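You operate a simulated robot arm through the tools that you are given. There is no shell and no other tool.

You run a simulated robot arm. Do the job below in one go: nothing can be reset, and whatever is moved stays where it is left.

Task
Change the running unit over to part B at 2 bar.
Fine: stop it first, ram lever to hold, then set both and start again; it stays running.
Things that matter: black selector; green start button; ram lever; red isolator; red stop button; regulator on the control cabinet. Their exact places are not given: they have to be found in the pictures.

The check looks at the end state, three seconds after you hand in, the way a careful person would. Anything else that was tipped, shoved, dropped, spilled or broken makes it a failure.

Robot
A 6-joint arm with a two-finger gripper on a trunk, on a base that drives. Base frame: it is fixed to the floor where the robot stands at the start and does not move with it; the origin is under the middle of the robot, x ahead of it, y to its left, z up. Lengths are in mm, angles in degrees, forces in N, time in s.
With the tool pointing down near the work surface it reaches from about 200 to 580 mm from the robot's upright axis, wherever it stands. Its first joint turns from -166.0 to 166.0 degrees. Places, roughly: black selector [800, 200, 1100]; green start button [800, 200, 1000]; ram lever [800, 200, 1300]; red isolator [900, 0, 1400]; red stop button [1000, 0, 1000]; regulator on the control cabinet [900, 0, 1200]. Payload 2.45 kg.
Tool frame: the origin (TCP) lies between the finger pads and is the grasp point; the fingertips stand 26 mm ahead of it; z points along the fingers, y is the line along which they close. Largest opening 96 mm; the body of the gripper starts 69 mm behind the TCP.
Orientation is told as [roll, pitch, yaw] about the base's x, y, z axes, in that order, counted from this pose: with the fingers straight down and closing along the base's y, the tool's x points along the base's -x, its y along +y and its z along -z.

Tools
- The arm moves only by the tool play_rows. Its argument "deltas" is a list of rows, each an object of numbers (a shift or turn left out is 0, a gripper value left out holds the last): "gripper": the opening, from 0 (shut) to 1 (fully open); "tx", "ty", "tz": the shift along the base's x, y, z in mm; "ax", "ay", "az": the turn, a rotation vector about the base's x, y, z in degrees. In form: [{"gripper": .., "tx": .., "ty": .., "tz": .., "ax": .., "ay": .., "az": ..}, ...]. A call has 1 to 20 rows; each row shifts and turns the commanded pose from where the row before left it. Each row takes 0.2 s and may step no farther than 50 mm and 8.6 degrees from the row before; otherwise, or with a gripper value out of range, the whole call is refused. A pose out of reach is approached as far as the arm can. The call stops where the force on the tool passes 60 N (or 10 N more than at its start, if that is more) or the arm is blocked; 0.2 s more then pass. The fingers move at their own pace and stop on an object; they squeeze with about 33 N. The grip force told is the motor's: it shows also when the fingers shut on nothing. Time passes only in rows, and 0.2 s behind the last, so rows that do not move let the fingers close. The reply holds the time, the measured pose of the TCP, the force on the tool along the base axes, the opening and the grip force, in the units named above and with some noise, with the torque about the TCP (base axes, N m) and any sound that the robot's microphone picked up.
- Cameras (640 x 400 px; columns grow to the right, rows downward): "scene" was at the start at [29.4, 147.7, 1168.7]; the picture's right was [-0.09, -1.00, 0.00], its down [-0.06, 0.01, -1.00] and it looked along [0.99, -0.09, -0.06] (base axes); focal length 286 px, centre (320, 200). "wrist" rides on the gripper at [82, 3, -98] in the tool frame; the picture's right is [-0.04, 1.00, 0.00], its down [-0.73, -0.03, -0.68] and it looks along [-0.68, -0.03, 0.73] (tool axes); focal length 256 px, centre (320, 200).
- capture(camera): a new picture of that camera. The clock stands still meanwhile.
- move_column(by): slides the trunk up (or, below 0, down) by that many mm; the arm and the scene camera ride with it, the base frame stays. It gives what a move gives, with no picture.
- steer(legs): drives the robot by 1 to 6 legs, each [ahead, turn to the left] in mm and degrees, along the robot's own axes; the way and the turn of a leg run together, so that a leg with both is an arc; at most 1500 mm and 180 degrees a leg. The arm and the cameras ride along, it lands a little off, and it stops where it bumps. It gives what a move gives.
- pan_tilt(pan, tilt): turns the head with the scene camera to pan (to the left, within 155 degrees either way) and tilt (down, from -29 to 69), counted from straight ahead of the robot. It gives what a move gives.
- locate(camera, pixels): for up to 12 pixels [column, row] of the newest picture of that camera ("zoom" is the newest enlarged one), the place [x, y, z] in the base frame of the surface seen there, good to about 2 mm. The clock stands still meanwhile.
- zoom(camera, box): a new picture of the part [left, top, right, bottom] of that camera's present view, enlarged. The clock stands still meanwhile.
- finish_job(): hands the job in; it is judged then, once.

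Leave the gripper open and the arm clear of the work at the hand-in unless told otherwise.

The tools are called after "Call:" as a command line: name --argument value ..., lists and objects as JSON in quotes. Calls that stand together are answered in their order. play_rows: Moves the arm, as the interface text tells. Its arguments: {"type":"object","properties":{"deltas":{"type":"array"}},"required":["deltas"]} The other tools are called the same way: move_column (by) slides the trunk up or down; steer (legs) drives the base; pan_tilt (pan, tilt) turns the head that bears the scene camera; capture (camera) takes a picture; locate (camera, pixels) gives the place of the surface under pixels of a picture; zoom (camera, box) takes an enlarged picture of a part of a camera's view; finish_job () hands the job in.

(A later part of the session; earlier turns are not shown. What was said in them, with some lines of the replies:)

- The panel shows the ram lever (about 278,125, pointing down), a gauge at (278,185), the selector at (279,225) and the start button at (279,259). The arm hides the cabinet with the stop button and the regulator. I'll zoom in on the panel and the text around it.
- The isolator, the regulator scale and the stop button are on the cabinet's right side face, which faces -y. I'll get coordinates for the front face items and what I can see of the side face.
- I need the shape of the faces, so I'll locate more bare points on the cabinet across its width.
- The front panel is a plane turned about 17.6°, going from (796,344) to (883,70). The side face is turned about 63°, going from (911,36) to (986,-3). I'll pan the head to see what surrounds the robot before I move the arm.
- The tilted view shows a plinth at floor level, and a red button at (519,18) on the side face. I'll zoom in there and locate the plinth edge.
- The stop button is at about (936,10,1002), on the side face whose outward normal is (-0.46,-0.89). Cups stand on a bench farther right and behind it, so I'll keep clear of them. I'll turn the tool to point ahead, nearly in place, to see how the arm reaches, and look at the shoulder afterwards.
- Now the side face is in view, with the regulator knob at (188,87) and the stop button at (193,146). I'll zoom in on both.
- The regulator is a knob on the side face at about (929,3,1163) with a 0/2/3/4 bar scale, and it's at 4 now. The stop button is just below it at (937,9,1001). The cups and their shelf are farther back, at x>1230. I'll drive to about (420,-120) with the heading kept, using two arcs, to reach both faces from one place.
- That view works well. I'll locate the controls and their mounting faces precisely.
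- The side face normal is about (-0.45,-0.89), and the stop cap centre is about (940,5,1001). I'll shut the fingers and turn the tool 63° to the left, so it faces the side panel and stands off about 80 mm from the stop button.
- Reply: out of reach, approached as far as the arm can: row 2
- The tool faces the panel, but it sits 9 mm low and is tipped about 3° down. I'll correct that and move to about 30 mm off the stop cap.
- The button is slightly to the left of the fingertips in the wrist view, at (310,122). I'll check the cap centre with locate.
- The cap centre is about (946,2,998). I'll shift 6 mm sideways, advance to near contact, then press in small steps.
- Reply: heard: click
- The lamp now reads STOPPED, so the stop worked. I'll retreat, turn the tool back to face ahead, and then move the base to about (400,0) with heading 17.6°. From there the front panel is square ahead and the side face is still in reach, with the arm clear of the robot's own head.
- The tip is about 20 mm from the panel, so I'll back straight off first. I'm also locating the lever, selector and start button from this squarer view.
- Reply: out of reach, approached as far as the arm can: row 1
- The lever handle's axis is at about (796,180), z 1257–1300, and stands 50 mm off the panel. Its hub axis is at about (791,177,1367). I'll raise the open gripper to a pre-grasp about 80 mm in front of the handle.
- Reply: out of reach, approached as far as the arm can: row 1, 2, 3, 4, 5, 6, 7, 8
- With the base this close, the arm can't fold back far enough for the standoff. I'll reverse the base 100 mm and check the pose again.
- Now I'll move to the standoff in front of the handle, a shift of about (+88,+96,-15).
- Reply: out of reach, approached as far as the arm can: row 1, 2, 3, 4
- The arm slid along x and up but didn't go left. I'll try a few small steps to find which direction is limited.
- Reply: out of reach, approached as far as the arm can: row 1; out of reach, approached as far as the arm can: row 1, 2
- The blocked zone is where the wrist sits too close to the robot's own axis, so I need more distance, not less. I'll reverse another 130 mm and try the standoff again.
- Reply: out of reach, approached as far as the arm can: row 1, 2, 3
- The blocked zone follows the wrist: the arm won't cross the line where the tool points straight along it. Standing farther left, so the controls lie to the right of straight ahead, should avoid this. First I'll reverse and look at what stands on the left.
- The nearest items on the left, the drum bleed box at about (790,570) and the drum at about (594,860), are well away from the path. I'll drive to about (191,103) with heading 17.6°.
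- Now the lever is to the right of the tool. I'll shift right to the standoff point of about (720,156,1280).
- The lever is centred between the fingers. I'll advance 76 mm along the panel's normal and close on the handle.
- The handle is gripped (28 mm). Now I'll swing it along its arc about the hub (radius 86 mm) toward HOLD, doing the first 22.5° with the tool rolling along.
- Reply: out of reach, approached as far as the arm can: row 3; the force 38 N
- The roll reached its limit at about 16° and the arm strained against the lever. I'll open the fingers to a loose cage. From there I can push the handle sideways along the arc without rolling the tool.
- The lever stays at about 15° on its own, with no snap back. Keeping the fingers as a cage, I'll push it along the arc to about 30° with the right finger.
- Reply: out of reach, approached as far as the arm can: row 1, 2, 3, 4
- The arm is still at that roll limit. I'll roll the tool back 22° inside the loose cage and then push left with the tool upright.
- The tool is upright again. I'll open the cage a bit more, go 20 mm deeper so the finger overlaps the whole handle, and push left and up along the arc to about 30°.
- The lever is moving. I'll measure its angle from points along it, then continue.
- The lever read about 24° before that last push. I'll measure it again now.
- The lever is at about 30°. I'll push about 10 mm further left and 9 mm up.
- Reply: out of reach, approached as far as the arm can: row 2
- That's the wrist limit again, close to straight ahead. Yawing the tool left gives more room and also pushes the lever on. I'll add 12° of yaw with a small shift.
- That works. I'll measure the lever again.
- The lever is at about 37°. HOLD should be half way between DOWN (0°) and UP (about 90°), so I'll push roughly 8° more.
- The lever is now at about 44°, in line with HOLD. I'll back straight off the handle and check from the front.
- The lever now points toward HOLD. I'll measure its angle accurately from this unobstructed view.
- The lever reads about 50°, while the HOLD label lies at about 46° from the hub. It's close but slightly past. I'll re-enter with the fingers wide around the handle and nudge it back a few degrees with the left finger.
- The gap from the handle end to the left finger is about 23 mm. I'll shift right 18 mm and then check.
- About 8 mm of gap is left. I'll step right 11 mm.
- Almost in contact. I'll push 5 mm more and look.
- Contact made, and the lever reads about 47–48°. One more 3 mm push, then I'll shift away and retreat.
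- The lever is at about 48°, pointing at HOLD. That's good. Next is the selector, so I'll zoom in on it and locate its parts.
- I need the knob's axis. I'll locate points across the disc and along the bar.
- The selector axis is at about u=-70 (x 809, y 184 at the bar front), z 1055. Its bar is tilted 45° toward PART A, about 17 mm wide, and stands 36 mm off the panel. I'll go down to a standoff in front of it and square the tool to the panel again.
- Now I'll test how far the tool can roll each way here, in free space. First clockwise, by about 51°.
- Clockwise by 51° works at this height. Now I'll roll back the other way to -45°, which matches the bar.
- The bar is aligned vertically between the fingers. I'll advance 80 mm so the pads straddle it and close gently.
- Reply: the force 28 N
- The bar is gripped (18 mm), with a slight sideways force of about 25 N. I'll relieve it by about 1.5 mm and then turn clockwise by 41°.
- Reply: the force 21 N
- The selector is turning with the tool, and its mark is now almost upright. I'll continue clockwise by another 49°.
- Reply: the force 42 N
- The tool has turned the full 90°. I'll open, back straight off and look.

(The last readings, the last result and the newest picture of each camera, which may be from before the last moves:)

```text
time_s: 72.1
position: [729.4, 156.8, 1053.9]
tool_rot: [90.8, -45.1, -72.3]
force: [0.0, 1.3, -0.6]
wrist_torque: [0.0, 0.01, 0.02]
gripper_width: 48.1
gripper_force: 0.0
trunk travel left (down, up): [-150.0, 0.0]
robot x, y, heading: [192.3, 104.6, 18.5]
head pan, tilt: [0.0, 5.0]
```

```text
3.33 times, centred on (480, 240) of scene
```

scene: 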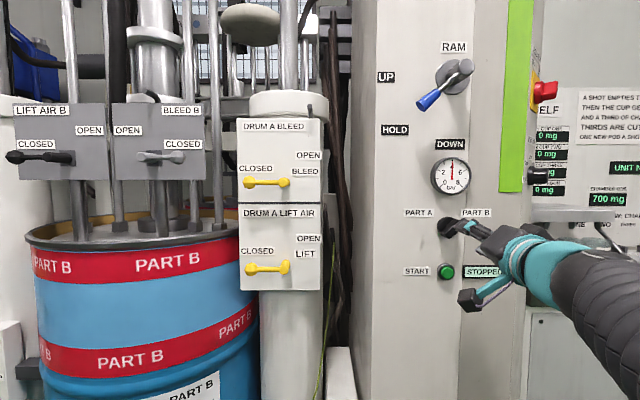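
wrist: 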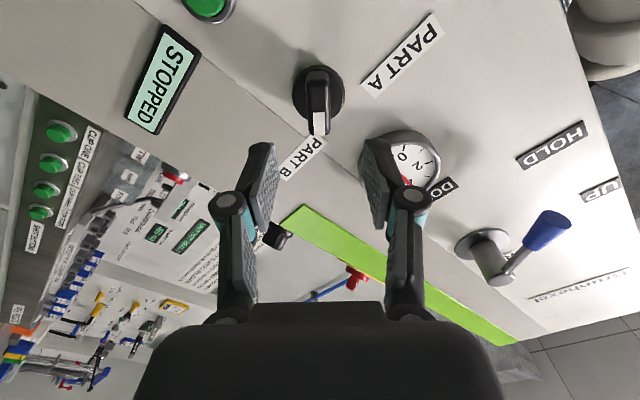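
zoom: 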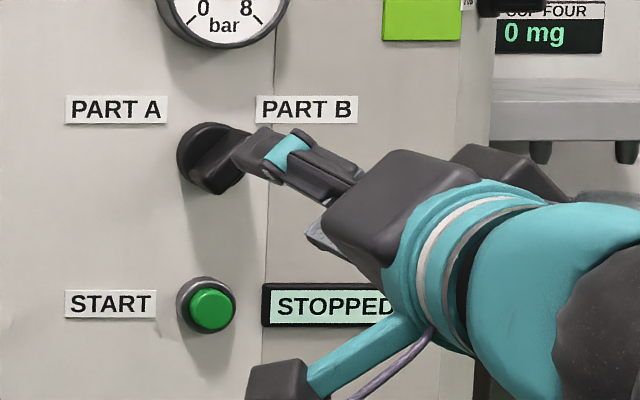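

The selector now points to PART B. I'll roll the tool level again and drive to the right-hand station used before, at about (411,-117) with heading 0, for the regulator on the side face.

Call:
play_rows --deltas '[{"ax": -7.15, "ay": -2.27, "tx": -10, "ty": -3}, {"ax": -7.15, "ay": -2.27, "tx": -10, "ty": -3}, {"ax": -7.15, "ay": -2.27}, {"ax": -7.15, "ay": -2.27}, {"ax": -7.15, "ay": -2.27}, {"ax": -7.15, "ay": -2.27}, {}]'

Call:
zoom --camera "scene" --box '[380, 160, 540, 290]'

Call:
steer --legs '[[0, -63.4], [311, 0], [0, 45]]'

Call:
capture --camera "scene"

```text
time_s: 73.7
position: [710.8, 150.6, 1056.5]
tool_rot: [-70.7, -89.8, 89.2]
force: [-0.4, 0.0, 0.1]
wrist_torque: [0.01, 0.01, 0.01]
gripper_width: 48.0
gripper_force: 0.1
trunk travel left (down, up): [-150.0, 0.0]
robot x, y, heading: [191.8, 104.5, 18.3]
head pan, tilt: [0.0, 5.0]
```

```text
3.08 times, centred on (460, 225) of scene
```

zoom: 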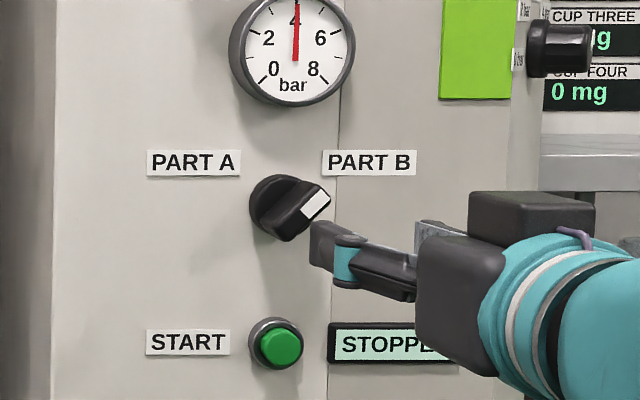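

```text
time_s: 80.6
position: [922.5, -238.1, 1055.4]
tool_rot: [-60.1, -89.9, 59.9]
force: [0.4, 0.8, 0.5]
wrist_torque: [0.0, 0.02, -0.02]
gripper_width: 47.9
gripper_force: 0.1
trunk travel left (down, up): [-150.0, 0.0]
robot x, y, heading: [418.5, -112.9, -0.2]
head pan, tilt: [0.0, 5.0]
```

```text
taken
```

scene: 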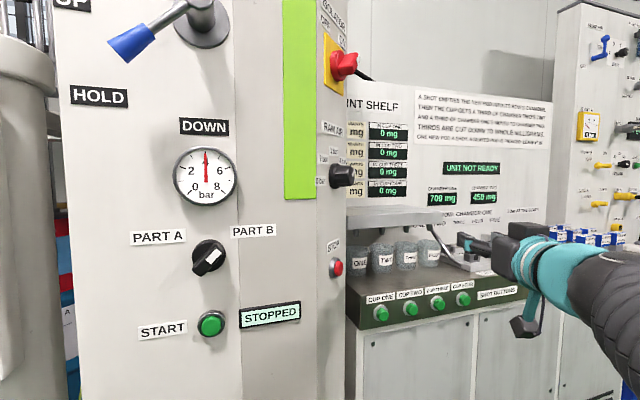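

The selector mark is at the upper right, at PART B. Next I'll locate the regulator knob and get a close look at it.

Call:
zoom --camera "scene" --box '[310, 130, 370, 220]'

Call:
locate --camera "zoom" --pixels '[[300, 200], [330, 200], [350, 175], [350, 195], [350, 225], [320, 170], [320, 235], [290, 200], [240, 220], [270, 140], [365, 190], [340, 300]]'

```text
4.44 times, centred on (340, 175) of scene
```

zoom: 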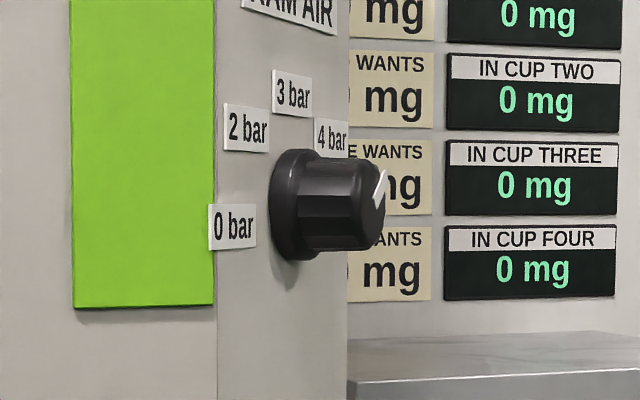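

```text
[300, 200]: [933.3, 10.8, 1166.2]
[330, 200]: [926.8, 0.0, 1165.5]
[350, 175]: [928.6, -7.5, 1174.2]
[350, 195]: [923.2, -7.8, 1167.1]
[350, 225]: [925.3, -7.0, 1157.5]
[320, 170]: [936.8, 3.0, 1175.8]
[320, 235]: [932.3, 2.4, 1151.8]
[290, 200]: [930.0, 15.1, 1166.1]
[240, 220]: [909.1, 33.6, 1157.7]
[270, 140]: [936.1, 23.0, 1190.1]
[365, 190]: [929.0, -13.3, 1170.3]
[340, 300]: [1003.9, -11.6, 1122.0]
```

The regulator axis is at about (934,-18,1164) at its front. The knob radius is about 14 and it stands 37 mm off the face. On the scale, 3 bar is at the top, with 45° per bar, so going from 4 to 2 is 90° counter-clockwise. I'll move to a standoff facing it with yaw 63°.

Call:
play_rows --deltas '[{"az": 7.9, "tx": -3, "ty": 10, "tz": 13, "gripper": 0.6}, {"az": 7.9, "tx": -3, "ty": 15, "tz": 13}, {"az": 7.9, "tx": -3, "ty": 15, "tz": 14}, {"az": 7.9, "tx": -3, "ty": 20, "tz": 14}, {"az": 7.9, "tx": -3, "ty": 20, "tz": 14}, {"az": 7.9, "tx": -3, "ty": 22, "tz": 14}, {"az": 7.9, "tx": -3, "ty": 24, "tz": 14}, {"az": 7.9, "tx": -3, "ty": 24, "tz": 13}, {}]'

Call:
capture --camera "wrist"

Call:
capture --camera "scene"

```text
time_s: 82.6
position: [899.7, -89.2, 1163.1]
tool_rot: [-56.9, -89.8, 120.1]
force: [-0.6, -0.2, -0.6]
wrist_torque: [0.0, -0.01, -0.03]
gripper_width: 57.7
gripper_force: 0.1
trunk travel left (down, up): [-150.0, 0.0]
robot x, y, heading: [418.8, -116.7, -0.4]
head pan, tilt: [0.0, 5.0]
```

```text
taken
```

wrist: 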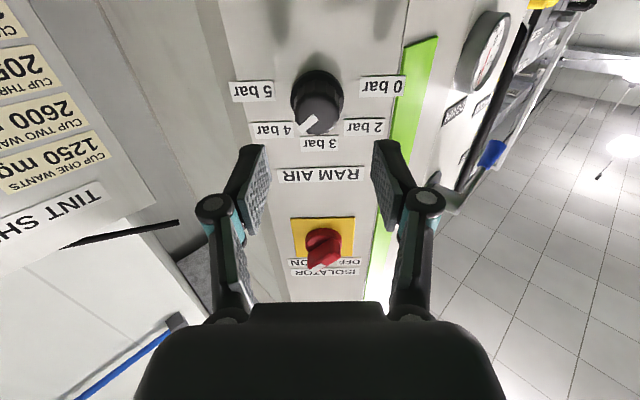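

```text
taken
```

scene: 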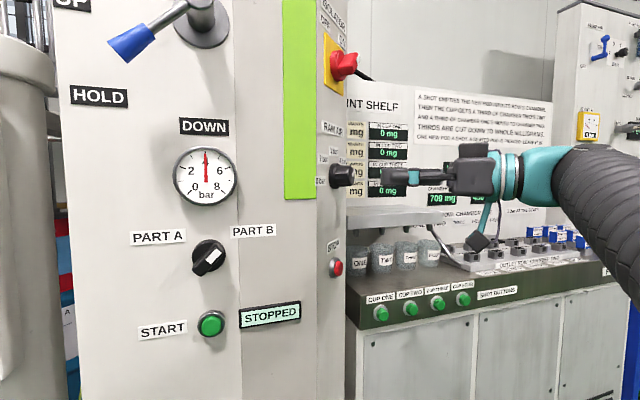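

The tool is squarely placed. I'll zoom in on the knob scale for exact label angles.

Call:
zoom --camera "wrist" --box '[220, 40, 420, 165]'

Call:
locate --camera "zoom" --pixels '[[100, 160], [168, 286], [320, 332], [464, 278], [518, 146], [318, 230], [270, 272], [315, 200], [320, 270], [250, 220], [390, 220]]'

```text
3.20 times, centred on (320, 102) of wrist
```

zoom: 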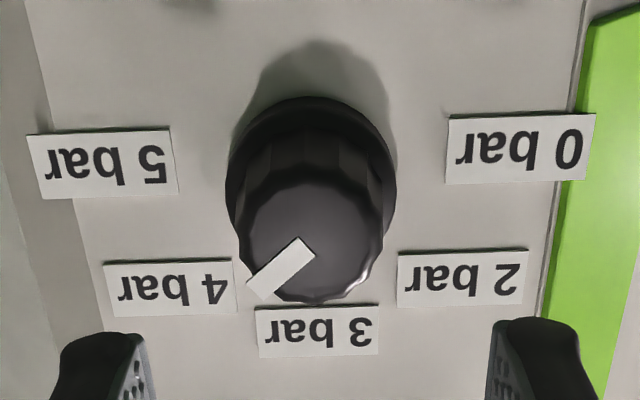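

```text
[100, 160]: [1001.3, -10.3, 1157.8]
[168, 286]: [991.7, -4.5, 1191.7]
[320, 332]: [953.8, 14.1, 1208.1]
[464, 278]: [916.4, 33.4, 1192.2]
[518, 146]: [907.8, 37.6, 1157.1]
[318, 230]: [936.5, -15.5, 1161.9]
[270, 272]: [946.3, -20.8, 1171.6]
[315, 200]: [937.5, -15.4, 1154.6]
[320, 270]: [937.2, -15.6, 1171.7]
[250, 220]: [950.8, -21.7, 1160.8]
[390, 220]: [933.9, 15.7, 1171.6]
```

The scale is symmetric: 4 bar to the upper right, 3 at the top and 2 to the upper left. The pointer sits at 4 (about 50°). I'll pre-roll the tool 45° clockwise, so it can then turn the knob 90° counter-clockwise.

Call:
play_rows --deltas '[{"ax": 3.4, "ay": 6.68}, {"ax": 3.4, "ay": 6.68}, {"ax": 3.4, "ay": 6.68}, {"ax": 3.4, "ay": 6.68}, {"ax": 3.4, "ay": 6.68}, {"ax": 3.4, "ay": 6.68}, {}]'

Call:
capture --camera "wrist"

```text
time_s: 84.2
position: [898.1, -88.3, 1165.9]
tool_rot: [89.9, -45.1, -26.9]
force: [0.6, -0.5, -0.9]
wrist_torque: [0.01, 0.02, -0.03]
gripper_width: 57.6
gripper_force: 0.1
trunk travel left (down, up): [-150.0, 0.0]
robot x, y, heading: [415.6, -117.4, -0.1]
head pan, tilt: [0.0, 5.0]
```

```text
taken
```

wrist: 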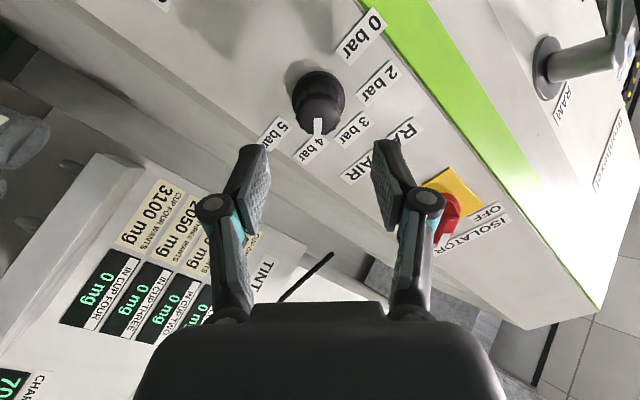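

The pointer lines up with the tool at 45°. I'll advance 77 mm over the knob and close.

Call:
play_rows --deltas '[{"tx": 8.7, "ty": 17.15, "tz": -1}, {"tx": 8.7, "ty": 17.15, "tz": -1}, {"tx": 8.7, "ty": 17.15}, {"tx": 8.7, "ty": 17.15}, {}, {"gripper": 0}, {}, {}]'

Call:
zoom --camera "scene" --box '[310, 120, 430, 230]'

Call:
capture --camera "wrist"

```text
time_s: 86.0
position: [931.9, -20.0, 1160.6]
tool_rot: [89.8, -45.1, -26.9]
force: [1.3, -2.7, -9.8]
wrist_torque: [-0.02, 0.07, -0.29]
gripper_width: 35.2
gripper_force: 44.7
trunk travel left (down, up): [-150.0, 0.0]
robot x, y, heading: [418.5, -114.5, -0.5]
head pan, tilt: [0.0, 5.0]
```

```text
3.64 times, centred on (370, 175) of scene
```

zoom: 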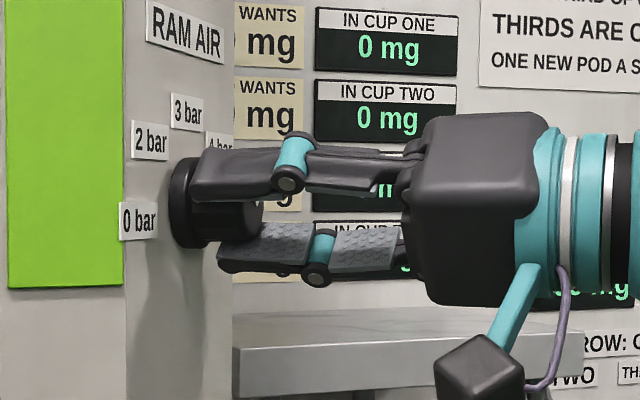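

```text
taken
```

wrist: 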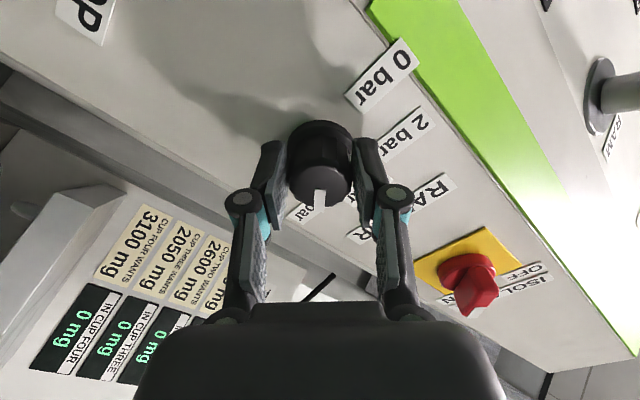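

The knob is gripped (35 mm) with little side force. I'll turn 45° counter-clockwise and check the gauge.

Call:
play_rows --deltas '[{"ax": -3.4, "ay": -6.68}, {"ax": -3.4, "ay": -6.68}, {"ax": -3.4, "ay": -6.68}, {"ax": -3.4, "ay": -6.68}, {"ax": -3.4, "ay": -6.68}, {"ax": -3.4, "ay": -6.68}, {}]'

Call:
zoom --camera "scene" --box '[160, 120, 400, 270]'

Call:
capture --camera "wrist"

```text
time_s: 87.6
position: [936.9, -20.4, 1159.1]
tool_rot: [-11.3, -89.8, 74.3]
force: [18.1, -5.1, -23.2]
wrist_torque: [-0.43, 0.33, -0.51]
gripper_width: 35.3
gripper_force: 45.2
trunk travel left (down, up): [-150.0, 0.0]
robot x, y, heading: [419.0, -118.7, -0.6]
head pan, tilt: [0.0, 5.0]
```

```text
2.67 times, centred on (280, 195) of scene
```

zoom: 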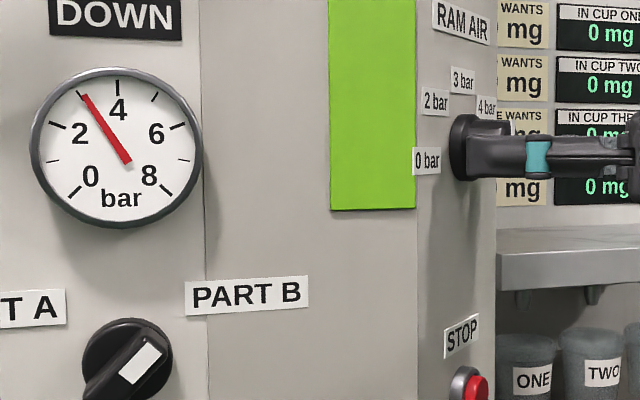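

```text
taken
```

wrist: 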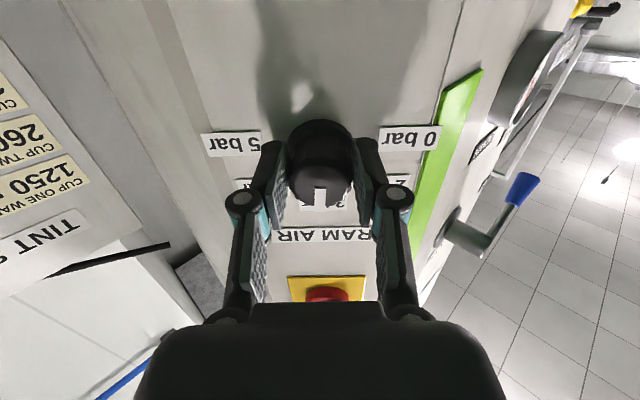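

The gauge reads 3 bar. I'll turn 45° more while easing the side force.

Call:
play_rows --deltas '[{"ax": -3.4, "ay": -6.68, "tx": 1, "ty": -0.5, "tz": -1}, {"ax": -3.4, "ay": -6.68}, {"ax": -3.4, "ay": -6.68}, {"ax": -3.4, "ay": -6.68}, {"ax": -3.4, "ay": -6.68}, {"ax": -3.4, "ay": -6.68}, {}]'

Call:
zoom --camera "scene" --box '[160, 140, 260, 220]'

Call:
capture --camera "wrist"

```text
time_s: 89.0
position: [938.9, -22.2, 1161.6]
tool_rot: [-90.6, -45.4, 152.5]
force: [23.4, 2.9, 6.4]
wrist_torque: [-0.02, 0.11, -1.13]
gripper_width: 34.7
gripper_force: 44.6
trunk travel left (down, up): [-150.0, 0.0]
robot x, y, heading: [420.0, -114.9, -0.4]
head pan, tilt: [0.0, 5.0]
stopped in row 7: the force on the tool passed its limit at 63 N (the readings are from after the stop); the commanded pose is now the measured one
```

```text
5.00 times, centred on (210, 180) of scene
```

zoom: 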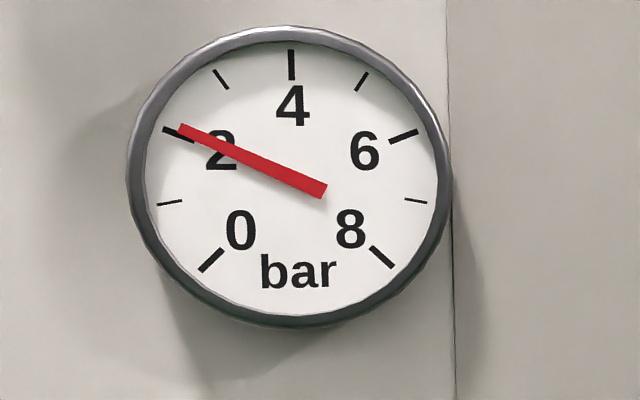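

```text
taken
```

wrist: 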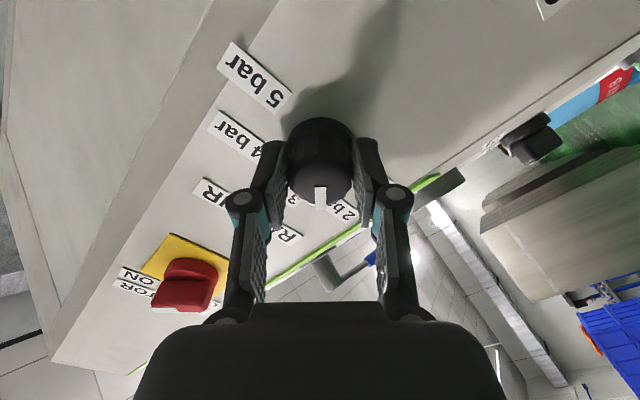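

The gauge needle lies on the 2 bar mark. I'll release, back straight off and recheck.

Call:
play_rows --deltas '[{"gripper": 0.6}, {}, {"tx": -10, "ty": -20}, {"tx": -12, "ty": -24}, {"tx": -14, "ty": -27}, {}]'

Call:
capture --camera "scene"

Call:
zoom --camera "scene" --box '[160, 140, 260, 220]'

Call:
capture --camera "wrist"

Call:
zoom --camera "wrist" --box '[220, 40, 420, 165]'

```text
time_s: 90.5
position: [899.8, -93.8, 1163.5]
tool_rot: [-90.6, -45.3, 152.6]
force: [0.2, -0.9, -0.5]
wrist_torque: [0.04, 0.01, 0.02]
gripper_width: 57.8
gripper_force: 0.1
trunk travel left (down, up): [-150.0, 0.0]
robot x, y, heading: [417.9, -118.9, -0.3]
head pan, tilt: [0.0, 5.0]
```

```text
taken
```

scene: 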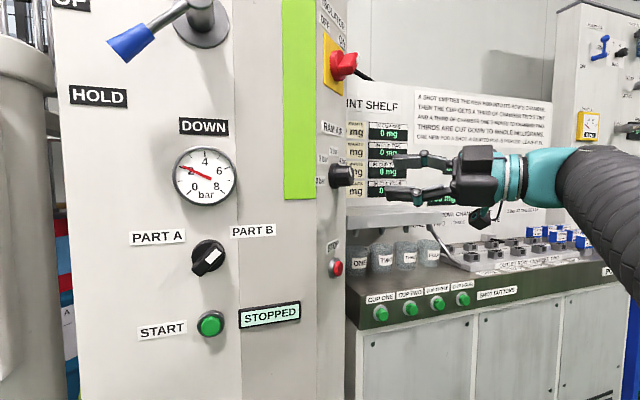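

```text
5.00 times, centred on (210, 180) of scene
```

zoom: 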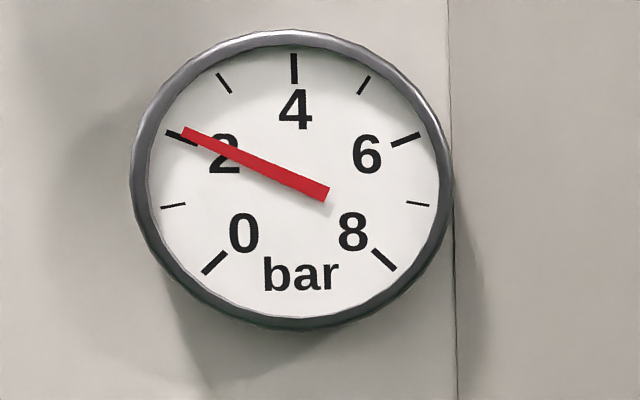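

```text
taken
```

wrist: 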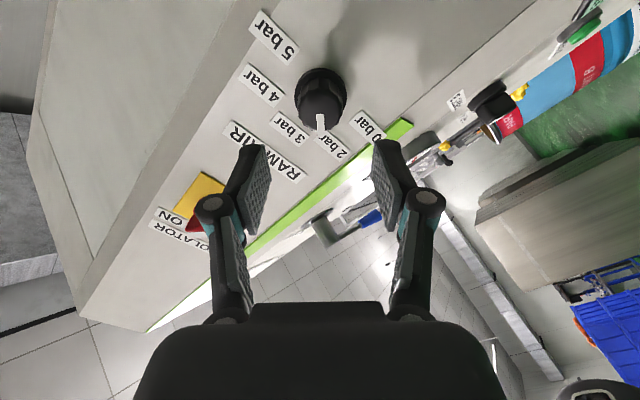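

```text
3.20 times, centred on (320, 102) of wrist
```

zoom: 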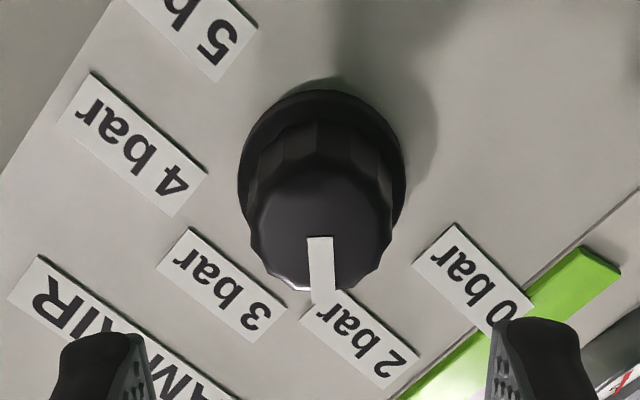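

The knob pointer is at 2 bar and the gauge agrees. Next I'll level the tool, turn it back to face ahead, and return to the left station the same way to press START.

Call:
play_rows --deltas '[{"ax": 3.4, "ay": 6.68, "tx": -8, "ty": -15}, {"ax": 3.4, "ay": 6.68, "tx": -8, "ty": -15}, {"ax": 3.4, "ay": 6.68, "tx": 5, "ty": -20}, {"ax": 3.4, "ay": 6.68, "tx": 5, "ty": -20}, {"ax": 3.4, "ay": 6.68, "tx": 5, "ty": -20}, {"ax": 3.4, "ay": 6.68, "ty": -10, "tz": -10}, {"az": -7.9, "ty": -10, "tz": -10}, {"az": -7.9, "ty": -10, "tz": -10}, {"az": -7.9, "ty": -10, "tz": -10}, {"az": -7.9, "ty": -10, "tz": -10}, {"az": -7.9, "ty": -10, "tz": -10}, {"az": -7.9, "tz": -10}, {"az": -7.9, "tz": -10}, {"az": -7.9, "tz": -10}, {}]'

Call:
capture --camera "scene"

```text
time_s: 93.8
position: [920.0, -249.2, 1048.0]
tool_rot: [31.6, -86.6, -31.8]
force: [0.0, -0.3, 0.5]
wrist_torque: [-0.04, -0.02, -0.03]
gripper_width: 57.6
gripper_force: 0.0
trunk travel left (down, up): [-150.0, 0.0]
robot x, y, heading: [415.2, -115.0, -0.2]
head pan, tilt: [0.0, 5.0]
stopped in row 15: the arm was blocked; the commanded pose is now the measured one
```

```text
taken
```

scene: 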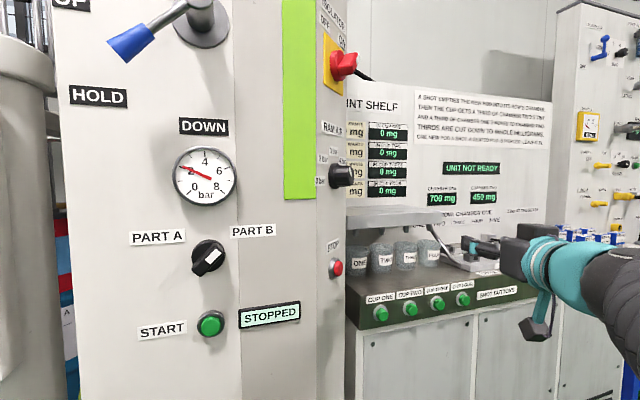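

The arm ended slightly off, at a joint stop with no contact force, and clear of everything. I'll drive back to the left station in reverse.

Call:
steer --legs '[[0, -44.2], [-317, 0], [0, 62.4]]'

Call:
capture --camera "scene"

Call:
capture --camera "wrist"

```text
time_s: 100.7
position: [713.4, 121.7, 1049.9]
tool_rot: [32.0, -86.7, -16.4]
force: [0.7, -0.8, 0.1]
wrist_torque: [0.04, -0.01, -0.02]
gripper_width: 57.8
gripper_force: 0.1
trunk travel left (down, up): [-150.0, 0.0]
robot x, y, heading: [189.2, 113.9, 15.7]
head pan, tilt: [0.0, 5.0]
```

```text
taken
```

scene: 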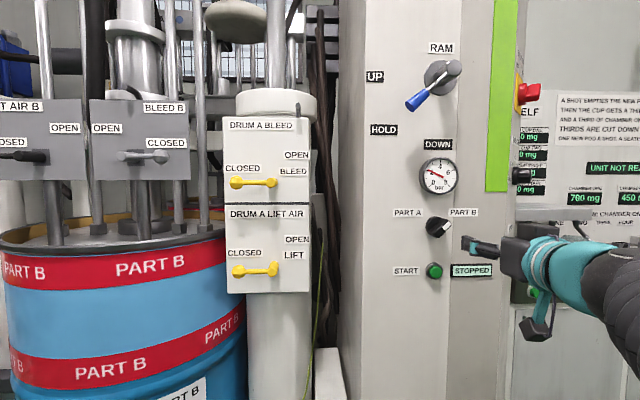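

```text
taken
```

wrist: 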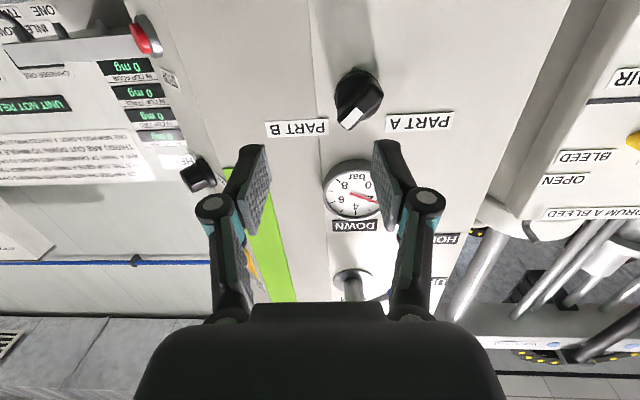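

Now I'll shut the fingers and move to about 60 mm in front of the green START button at (830,192,957).

Call:
play_rows --deltas '[{"gripper": 0, "tz": -30, "az": 2}, {"tz": -32, "tx": 12, "ty": 15}, {"tz": -31, "tx": 12, "ty": 15}, {"tx": 11, "ty": 14}, {}]'

Call:
capture --camera "wrist"

Call:
zoom --camera "scene" --box '[380, 200, 540, 320]'

```text
time_s: 101.9
position: [747.6, 164.5, 953.2]
tool_rot: [31.8, -86.7, -14.2]
force: [-0.1, -0.2, -0.8]
wrist_torque: [-0.02, -0.02, -0.02]
gripper_width: 0.0
gripper_force: 28.5
trunk travel left (down, up): [-150.0, 0.0]
robot x, y, heading: [194.7, 111.8, 15.7]
head pan, tilt: [0.0, 5.0]
```

```text
taken
```

wrist: 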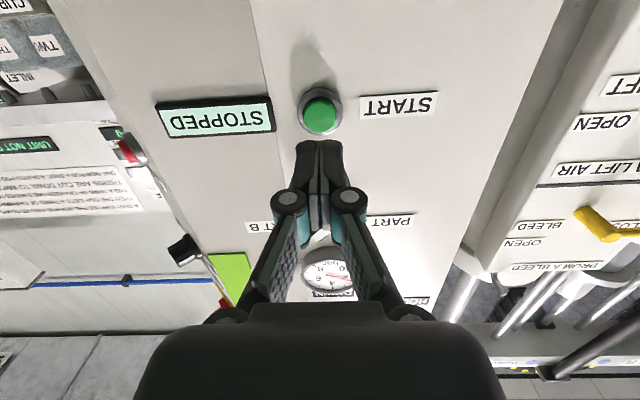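

```text
3.33 times, centred on (460, 260) of scene
```

zoom: 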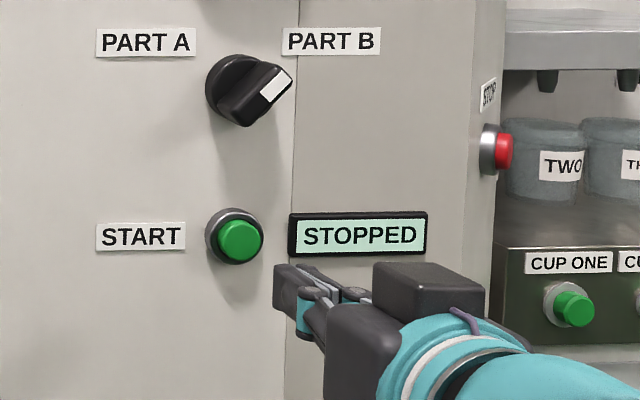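

The button is lined up ahead of the tip. I'll check the cap centre with locate.

Call:
locate --camera "wrist" --pixels '[[320, 116], [312, 116], [328, 116], [320, 108], [320, 126]]'

```text
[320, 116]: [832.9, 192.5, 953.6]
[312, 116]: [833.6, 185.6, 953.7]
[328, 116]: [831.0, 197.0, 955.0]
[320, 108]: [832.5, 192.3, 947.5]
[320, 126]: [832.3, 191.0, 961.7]
```

The cap centre is at (832,192,954) and the tip is about 63 mm short. I'll advance and press in small steps.

Call:
play_rows --deltas '[{"tx": 18, "ty": 5.8, "tz": 2}, {"tx": 18, "ty": 5.8}, {"tx": 17.5, "ty": 5.5}, {"tx": 2.9, "ty": 0.9}, {"tx": 2.9, "ty": 0.9}, {"tx": 2.9, "ty": 0.9}, {}]'

Call:
capture --camera "scene"

Call:
zoom --camera "scene" --box '[380, 200, 540, 320]'

```text
time_s: 103.5
position: [809.4, 184.5, 958.7]
tool_rot: [32.2, -86.6, -14.5]
force: [-1.9, -1.3, -0.3]
wrist_torque: [0.04, 0.01, -0.02]
gripper_width: 5.9
gripper_force: 29.0
trunk travel left (down, up): [-150.0, 0.0]
robot x, y, heading: [194.1, 112.2, 15.7]
head pan, tilt: [0.0, 5.0]
```

```text
taken
```

scene: 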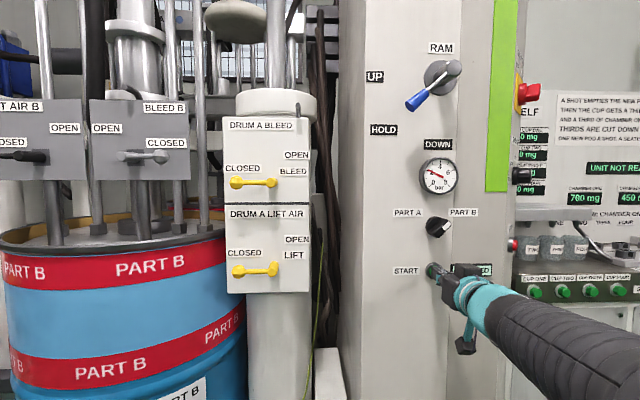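

```text
3.33 times, centred on (460, 260) of scene
```

zoom: 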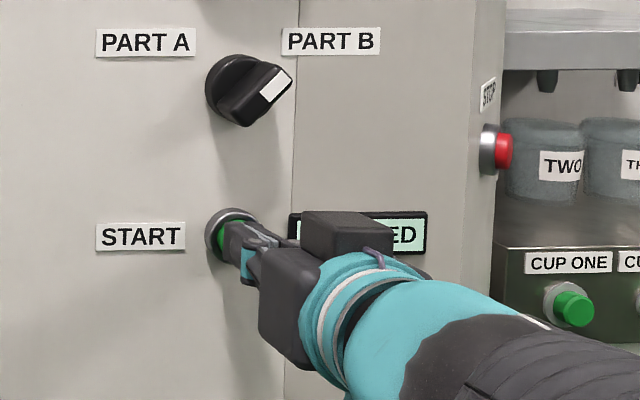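

The tip is in contact, with no click yet and the lamp still on "…ED". I'll press a little deeper.

Call:
play_rows --deltas '[{"tx": 1.9, "ty": 0.6}, {"tx": 1.9, "ty": 0.6}, {}]'

Call:
zoom --camera "scene" --box '[380, 200, 540, 320]'

```text
time_s: 104.3
position: [812.7, 186.2, 958.7]
tool_rot: [32.0, -86.7, -14.5]
force: [-7.6, -3.4, -3.3]
wrist_torque: [0.04, 0.01, -0.05]
gripper_width: 5.9
gripper_force: 28.9
trunk travel left (down, up): [-150.0, 0.0]
robot x, y, heading: [191.7, 115.0, 15.4]
head pan, tilt: [0.0, 5.0]
heard: click
```

```text
3.33 times, centred on (460, 260) of scene
```

zoom: 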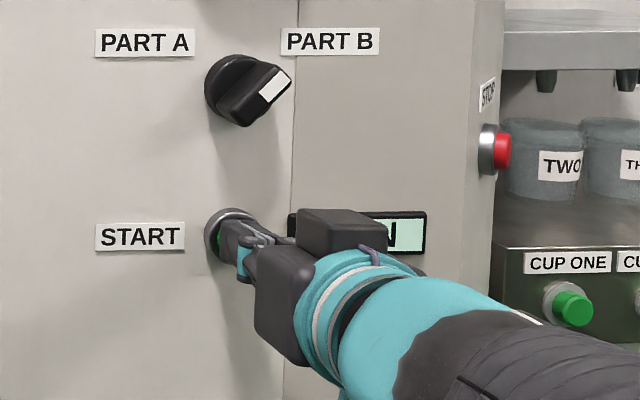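

It clicked, and the lamp now shows RUN (the final N is visible). I'll retreat, open the gripper and do a last check.

Call:
play_rows --deltas '[{"tx": -24, "ty": -7.6}, {"tx": -30, "ty": -9.5}, {"tx": -30, "ty": -15, "gripper": 0.6}, {"tx": -10, "ty": -40}, {"ty": -40}, {"ty": -30}, {}]'

Call:
capture --camera "scene"

Call:
zoom --camera "scene" --box '[360, 140, 540, 290]'

Call:
zoom --camera "scene" --box '[350, 30, 510, 150]'

```text
time_s: 105.9
position: [719.9, 46.5, 958.5]
tool_rot: [31.8, -86.5, -14.1]
force: [-0.4, -1.1, -0.3]
wrist_torque: [0.0, -0.03, -0.05]
gripper_width: 57.5
gripper_force: 0.0
trunk travel left (down, up): [-150.0, 0.0]
robot x, y, heading: [191.7, 111.5, 15.5]
head pan, tilt: [0.0, 5.0]
```

```text
taken
```

scene: 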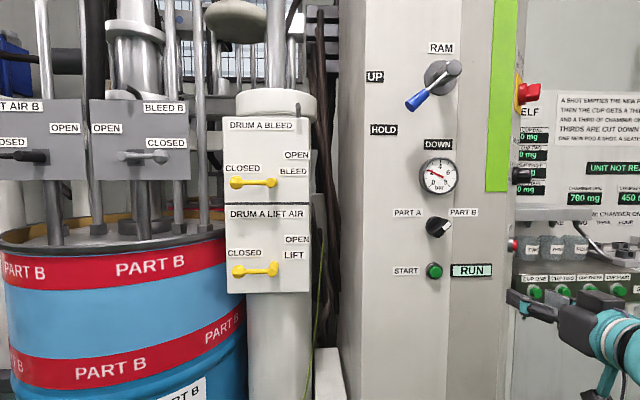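

```text
2.67 times, centred on (450, 215) of scene
```

zoom: 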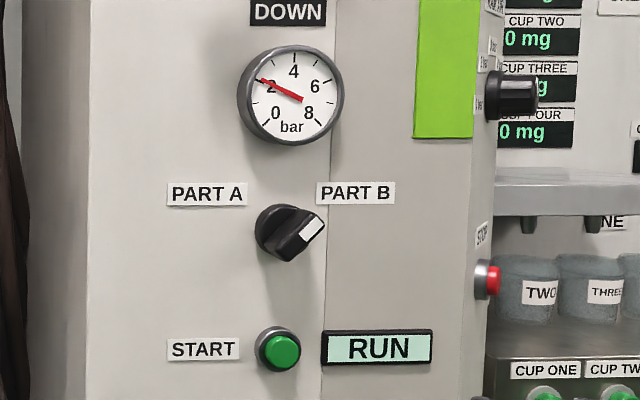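

```text
3.33 times, centred on (430, 90) of scene
```

zoom: 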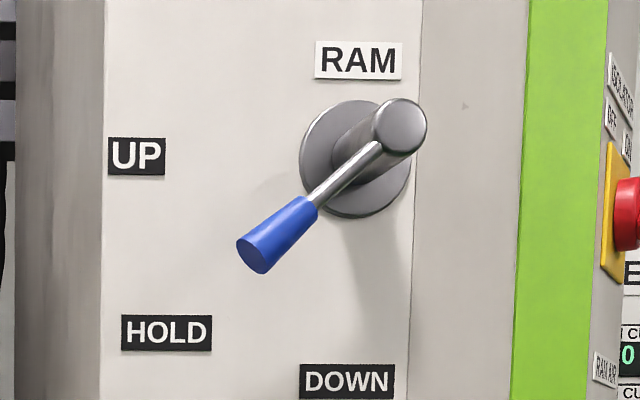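

The lamp shows RUN, with PART B selected, 2 bar on the gauge, the lever at HOLD, and the isolator untouched. I'll wait a few seconds to confirm it stays running.

Call:
play_rows --deltas '[{"gripper": 1}, {}, {}, {}, {}, {}, {}, {}, {}, {}, {}, {}, {}, {}, {}, {}, {}, {}, {}, {}]'

Call:
capture --camera "scene"

```text
time_s: 110.1
position: [721.8, 45.7, 958.4]
tool_rot: [32.1, -86.5, -14.4]
force: [0.4, -0.3, 0.7]
wrist_torque: [0.0, -0.05, 0.0]
gripper_width: 95.9
gripper_force: 0.0
trunk travel left (down, up): [-150.0, 0.0]
robot x, y, heading: [191.3, 110.0, 15.5]
head pan, tilt: [0.0, 5.0]
```

```text
taken
```

scene: 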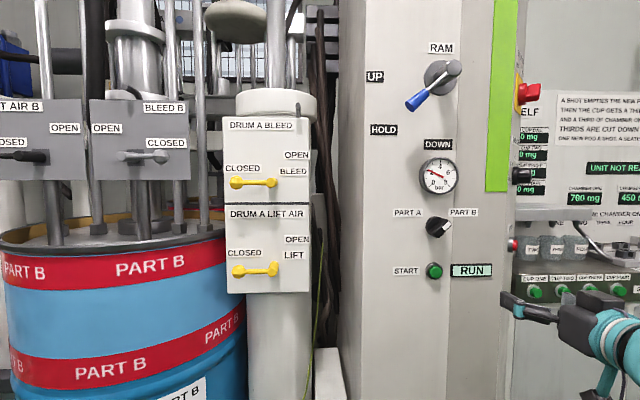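

It's still on RUN after more than four seconds. The gripper is open and the arm is clear of the work, so I'm handing in.

Call:
finish_job

```text
The job is handed in.
```

The unit is running again on part B at 2 bar, and I've handed the job in. The lamp still read RUN more than four seconds after I pressed start.

- **Stop:** I pressed the red stop button first, and the lamp changed to STOPPED before I touched anything else.
- **Ram lever:** it is at HOLD. By my measurement it sits about 48° from DOWN, and the HOLD label is at about 46°. I overshot to about 50° at first and nudged it back.
- **Selector:** its mark points to PART B.
- **Regulator:** the knob pointer is at 2 bar, and the gauge needle reads 2.
- **Start:** I pressed the green start button last. It clicked and the lamp went to RUN.

I didn't touch the red isolator, and I saw nothing tipped, shoved or spilled. The gripper is open and the arm is clear of the cabinet.
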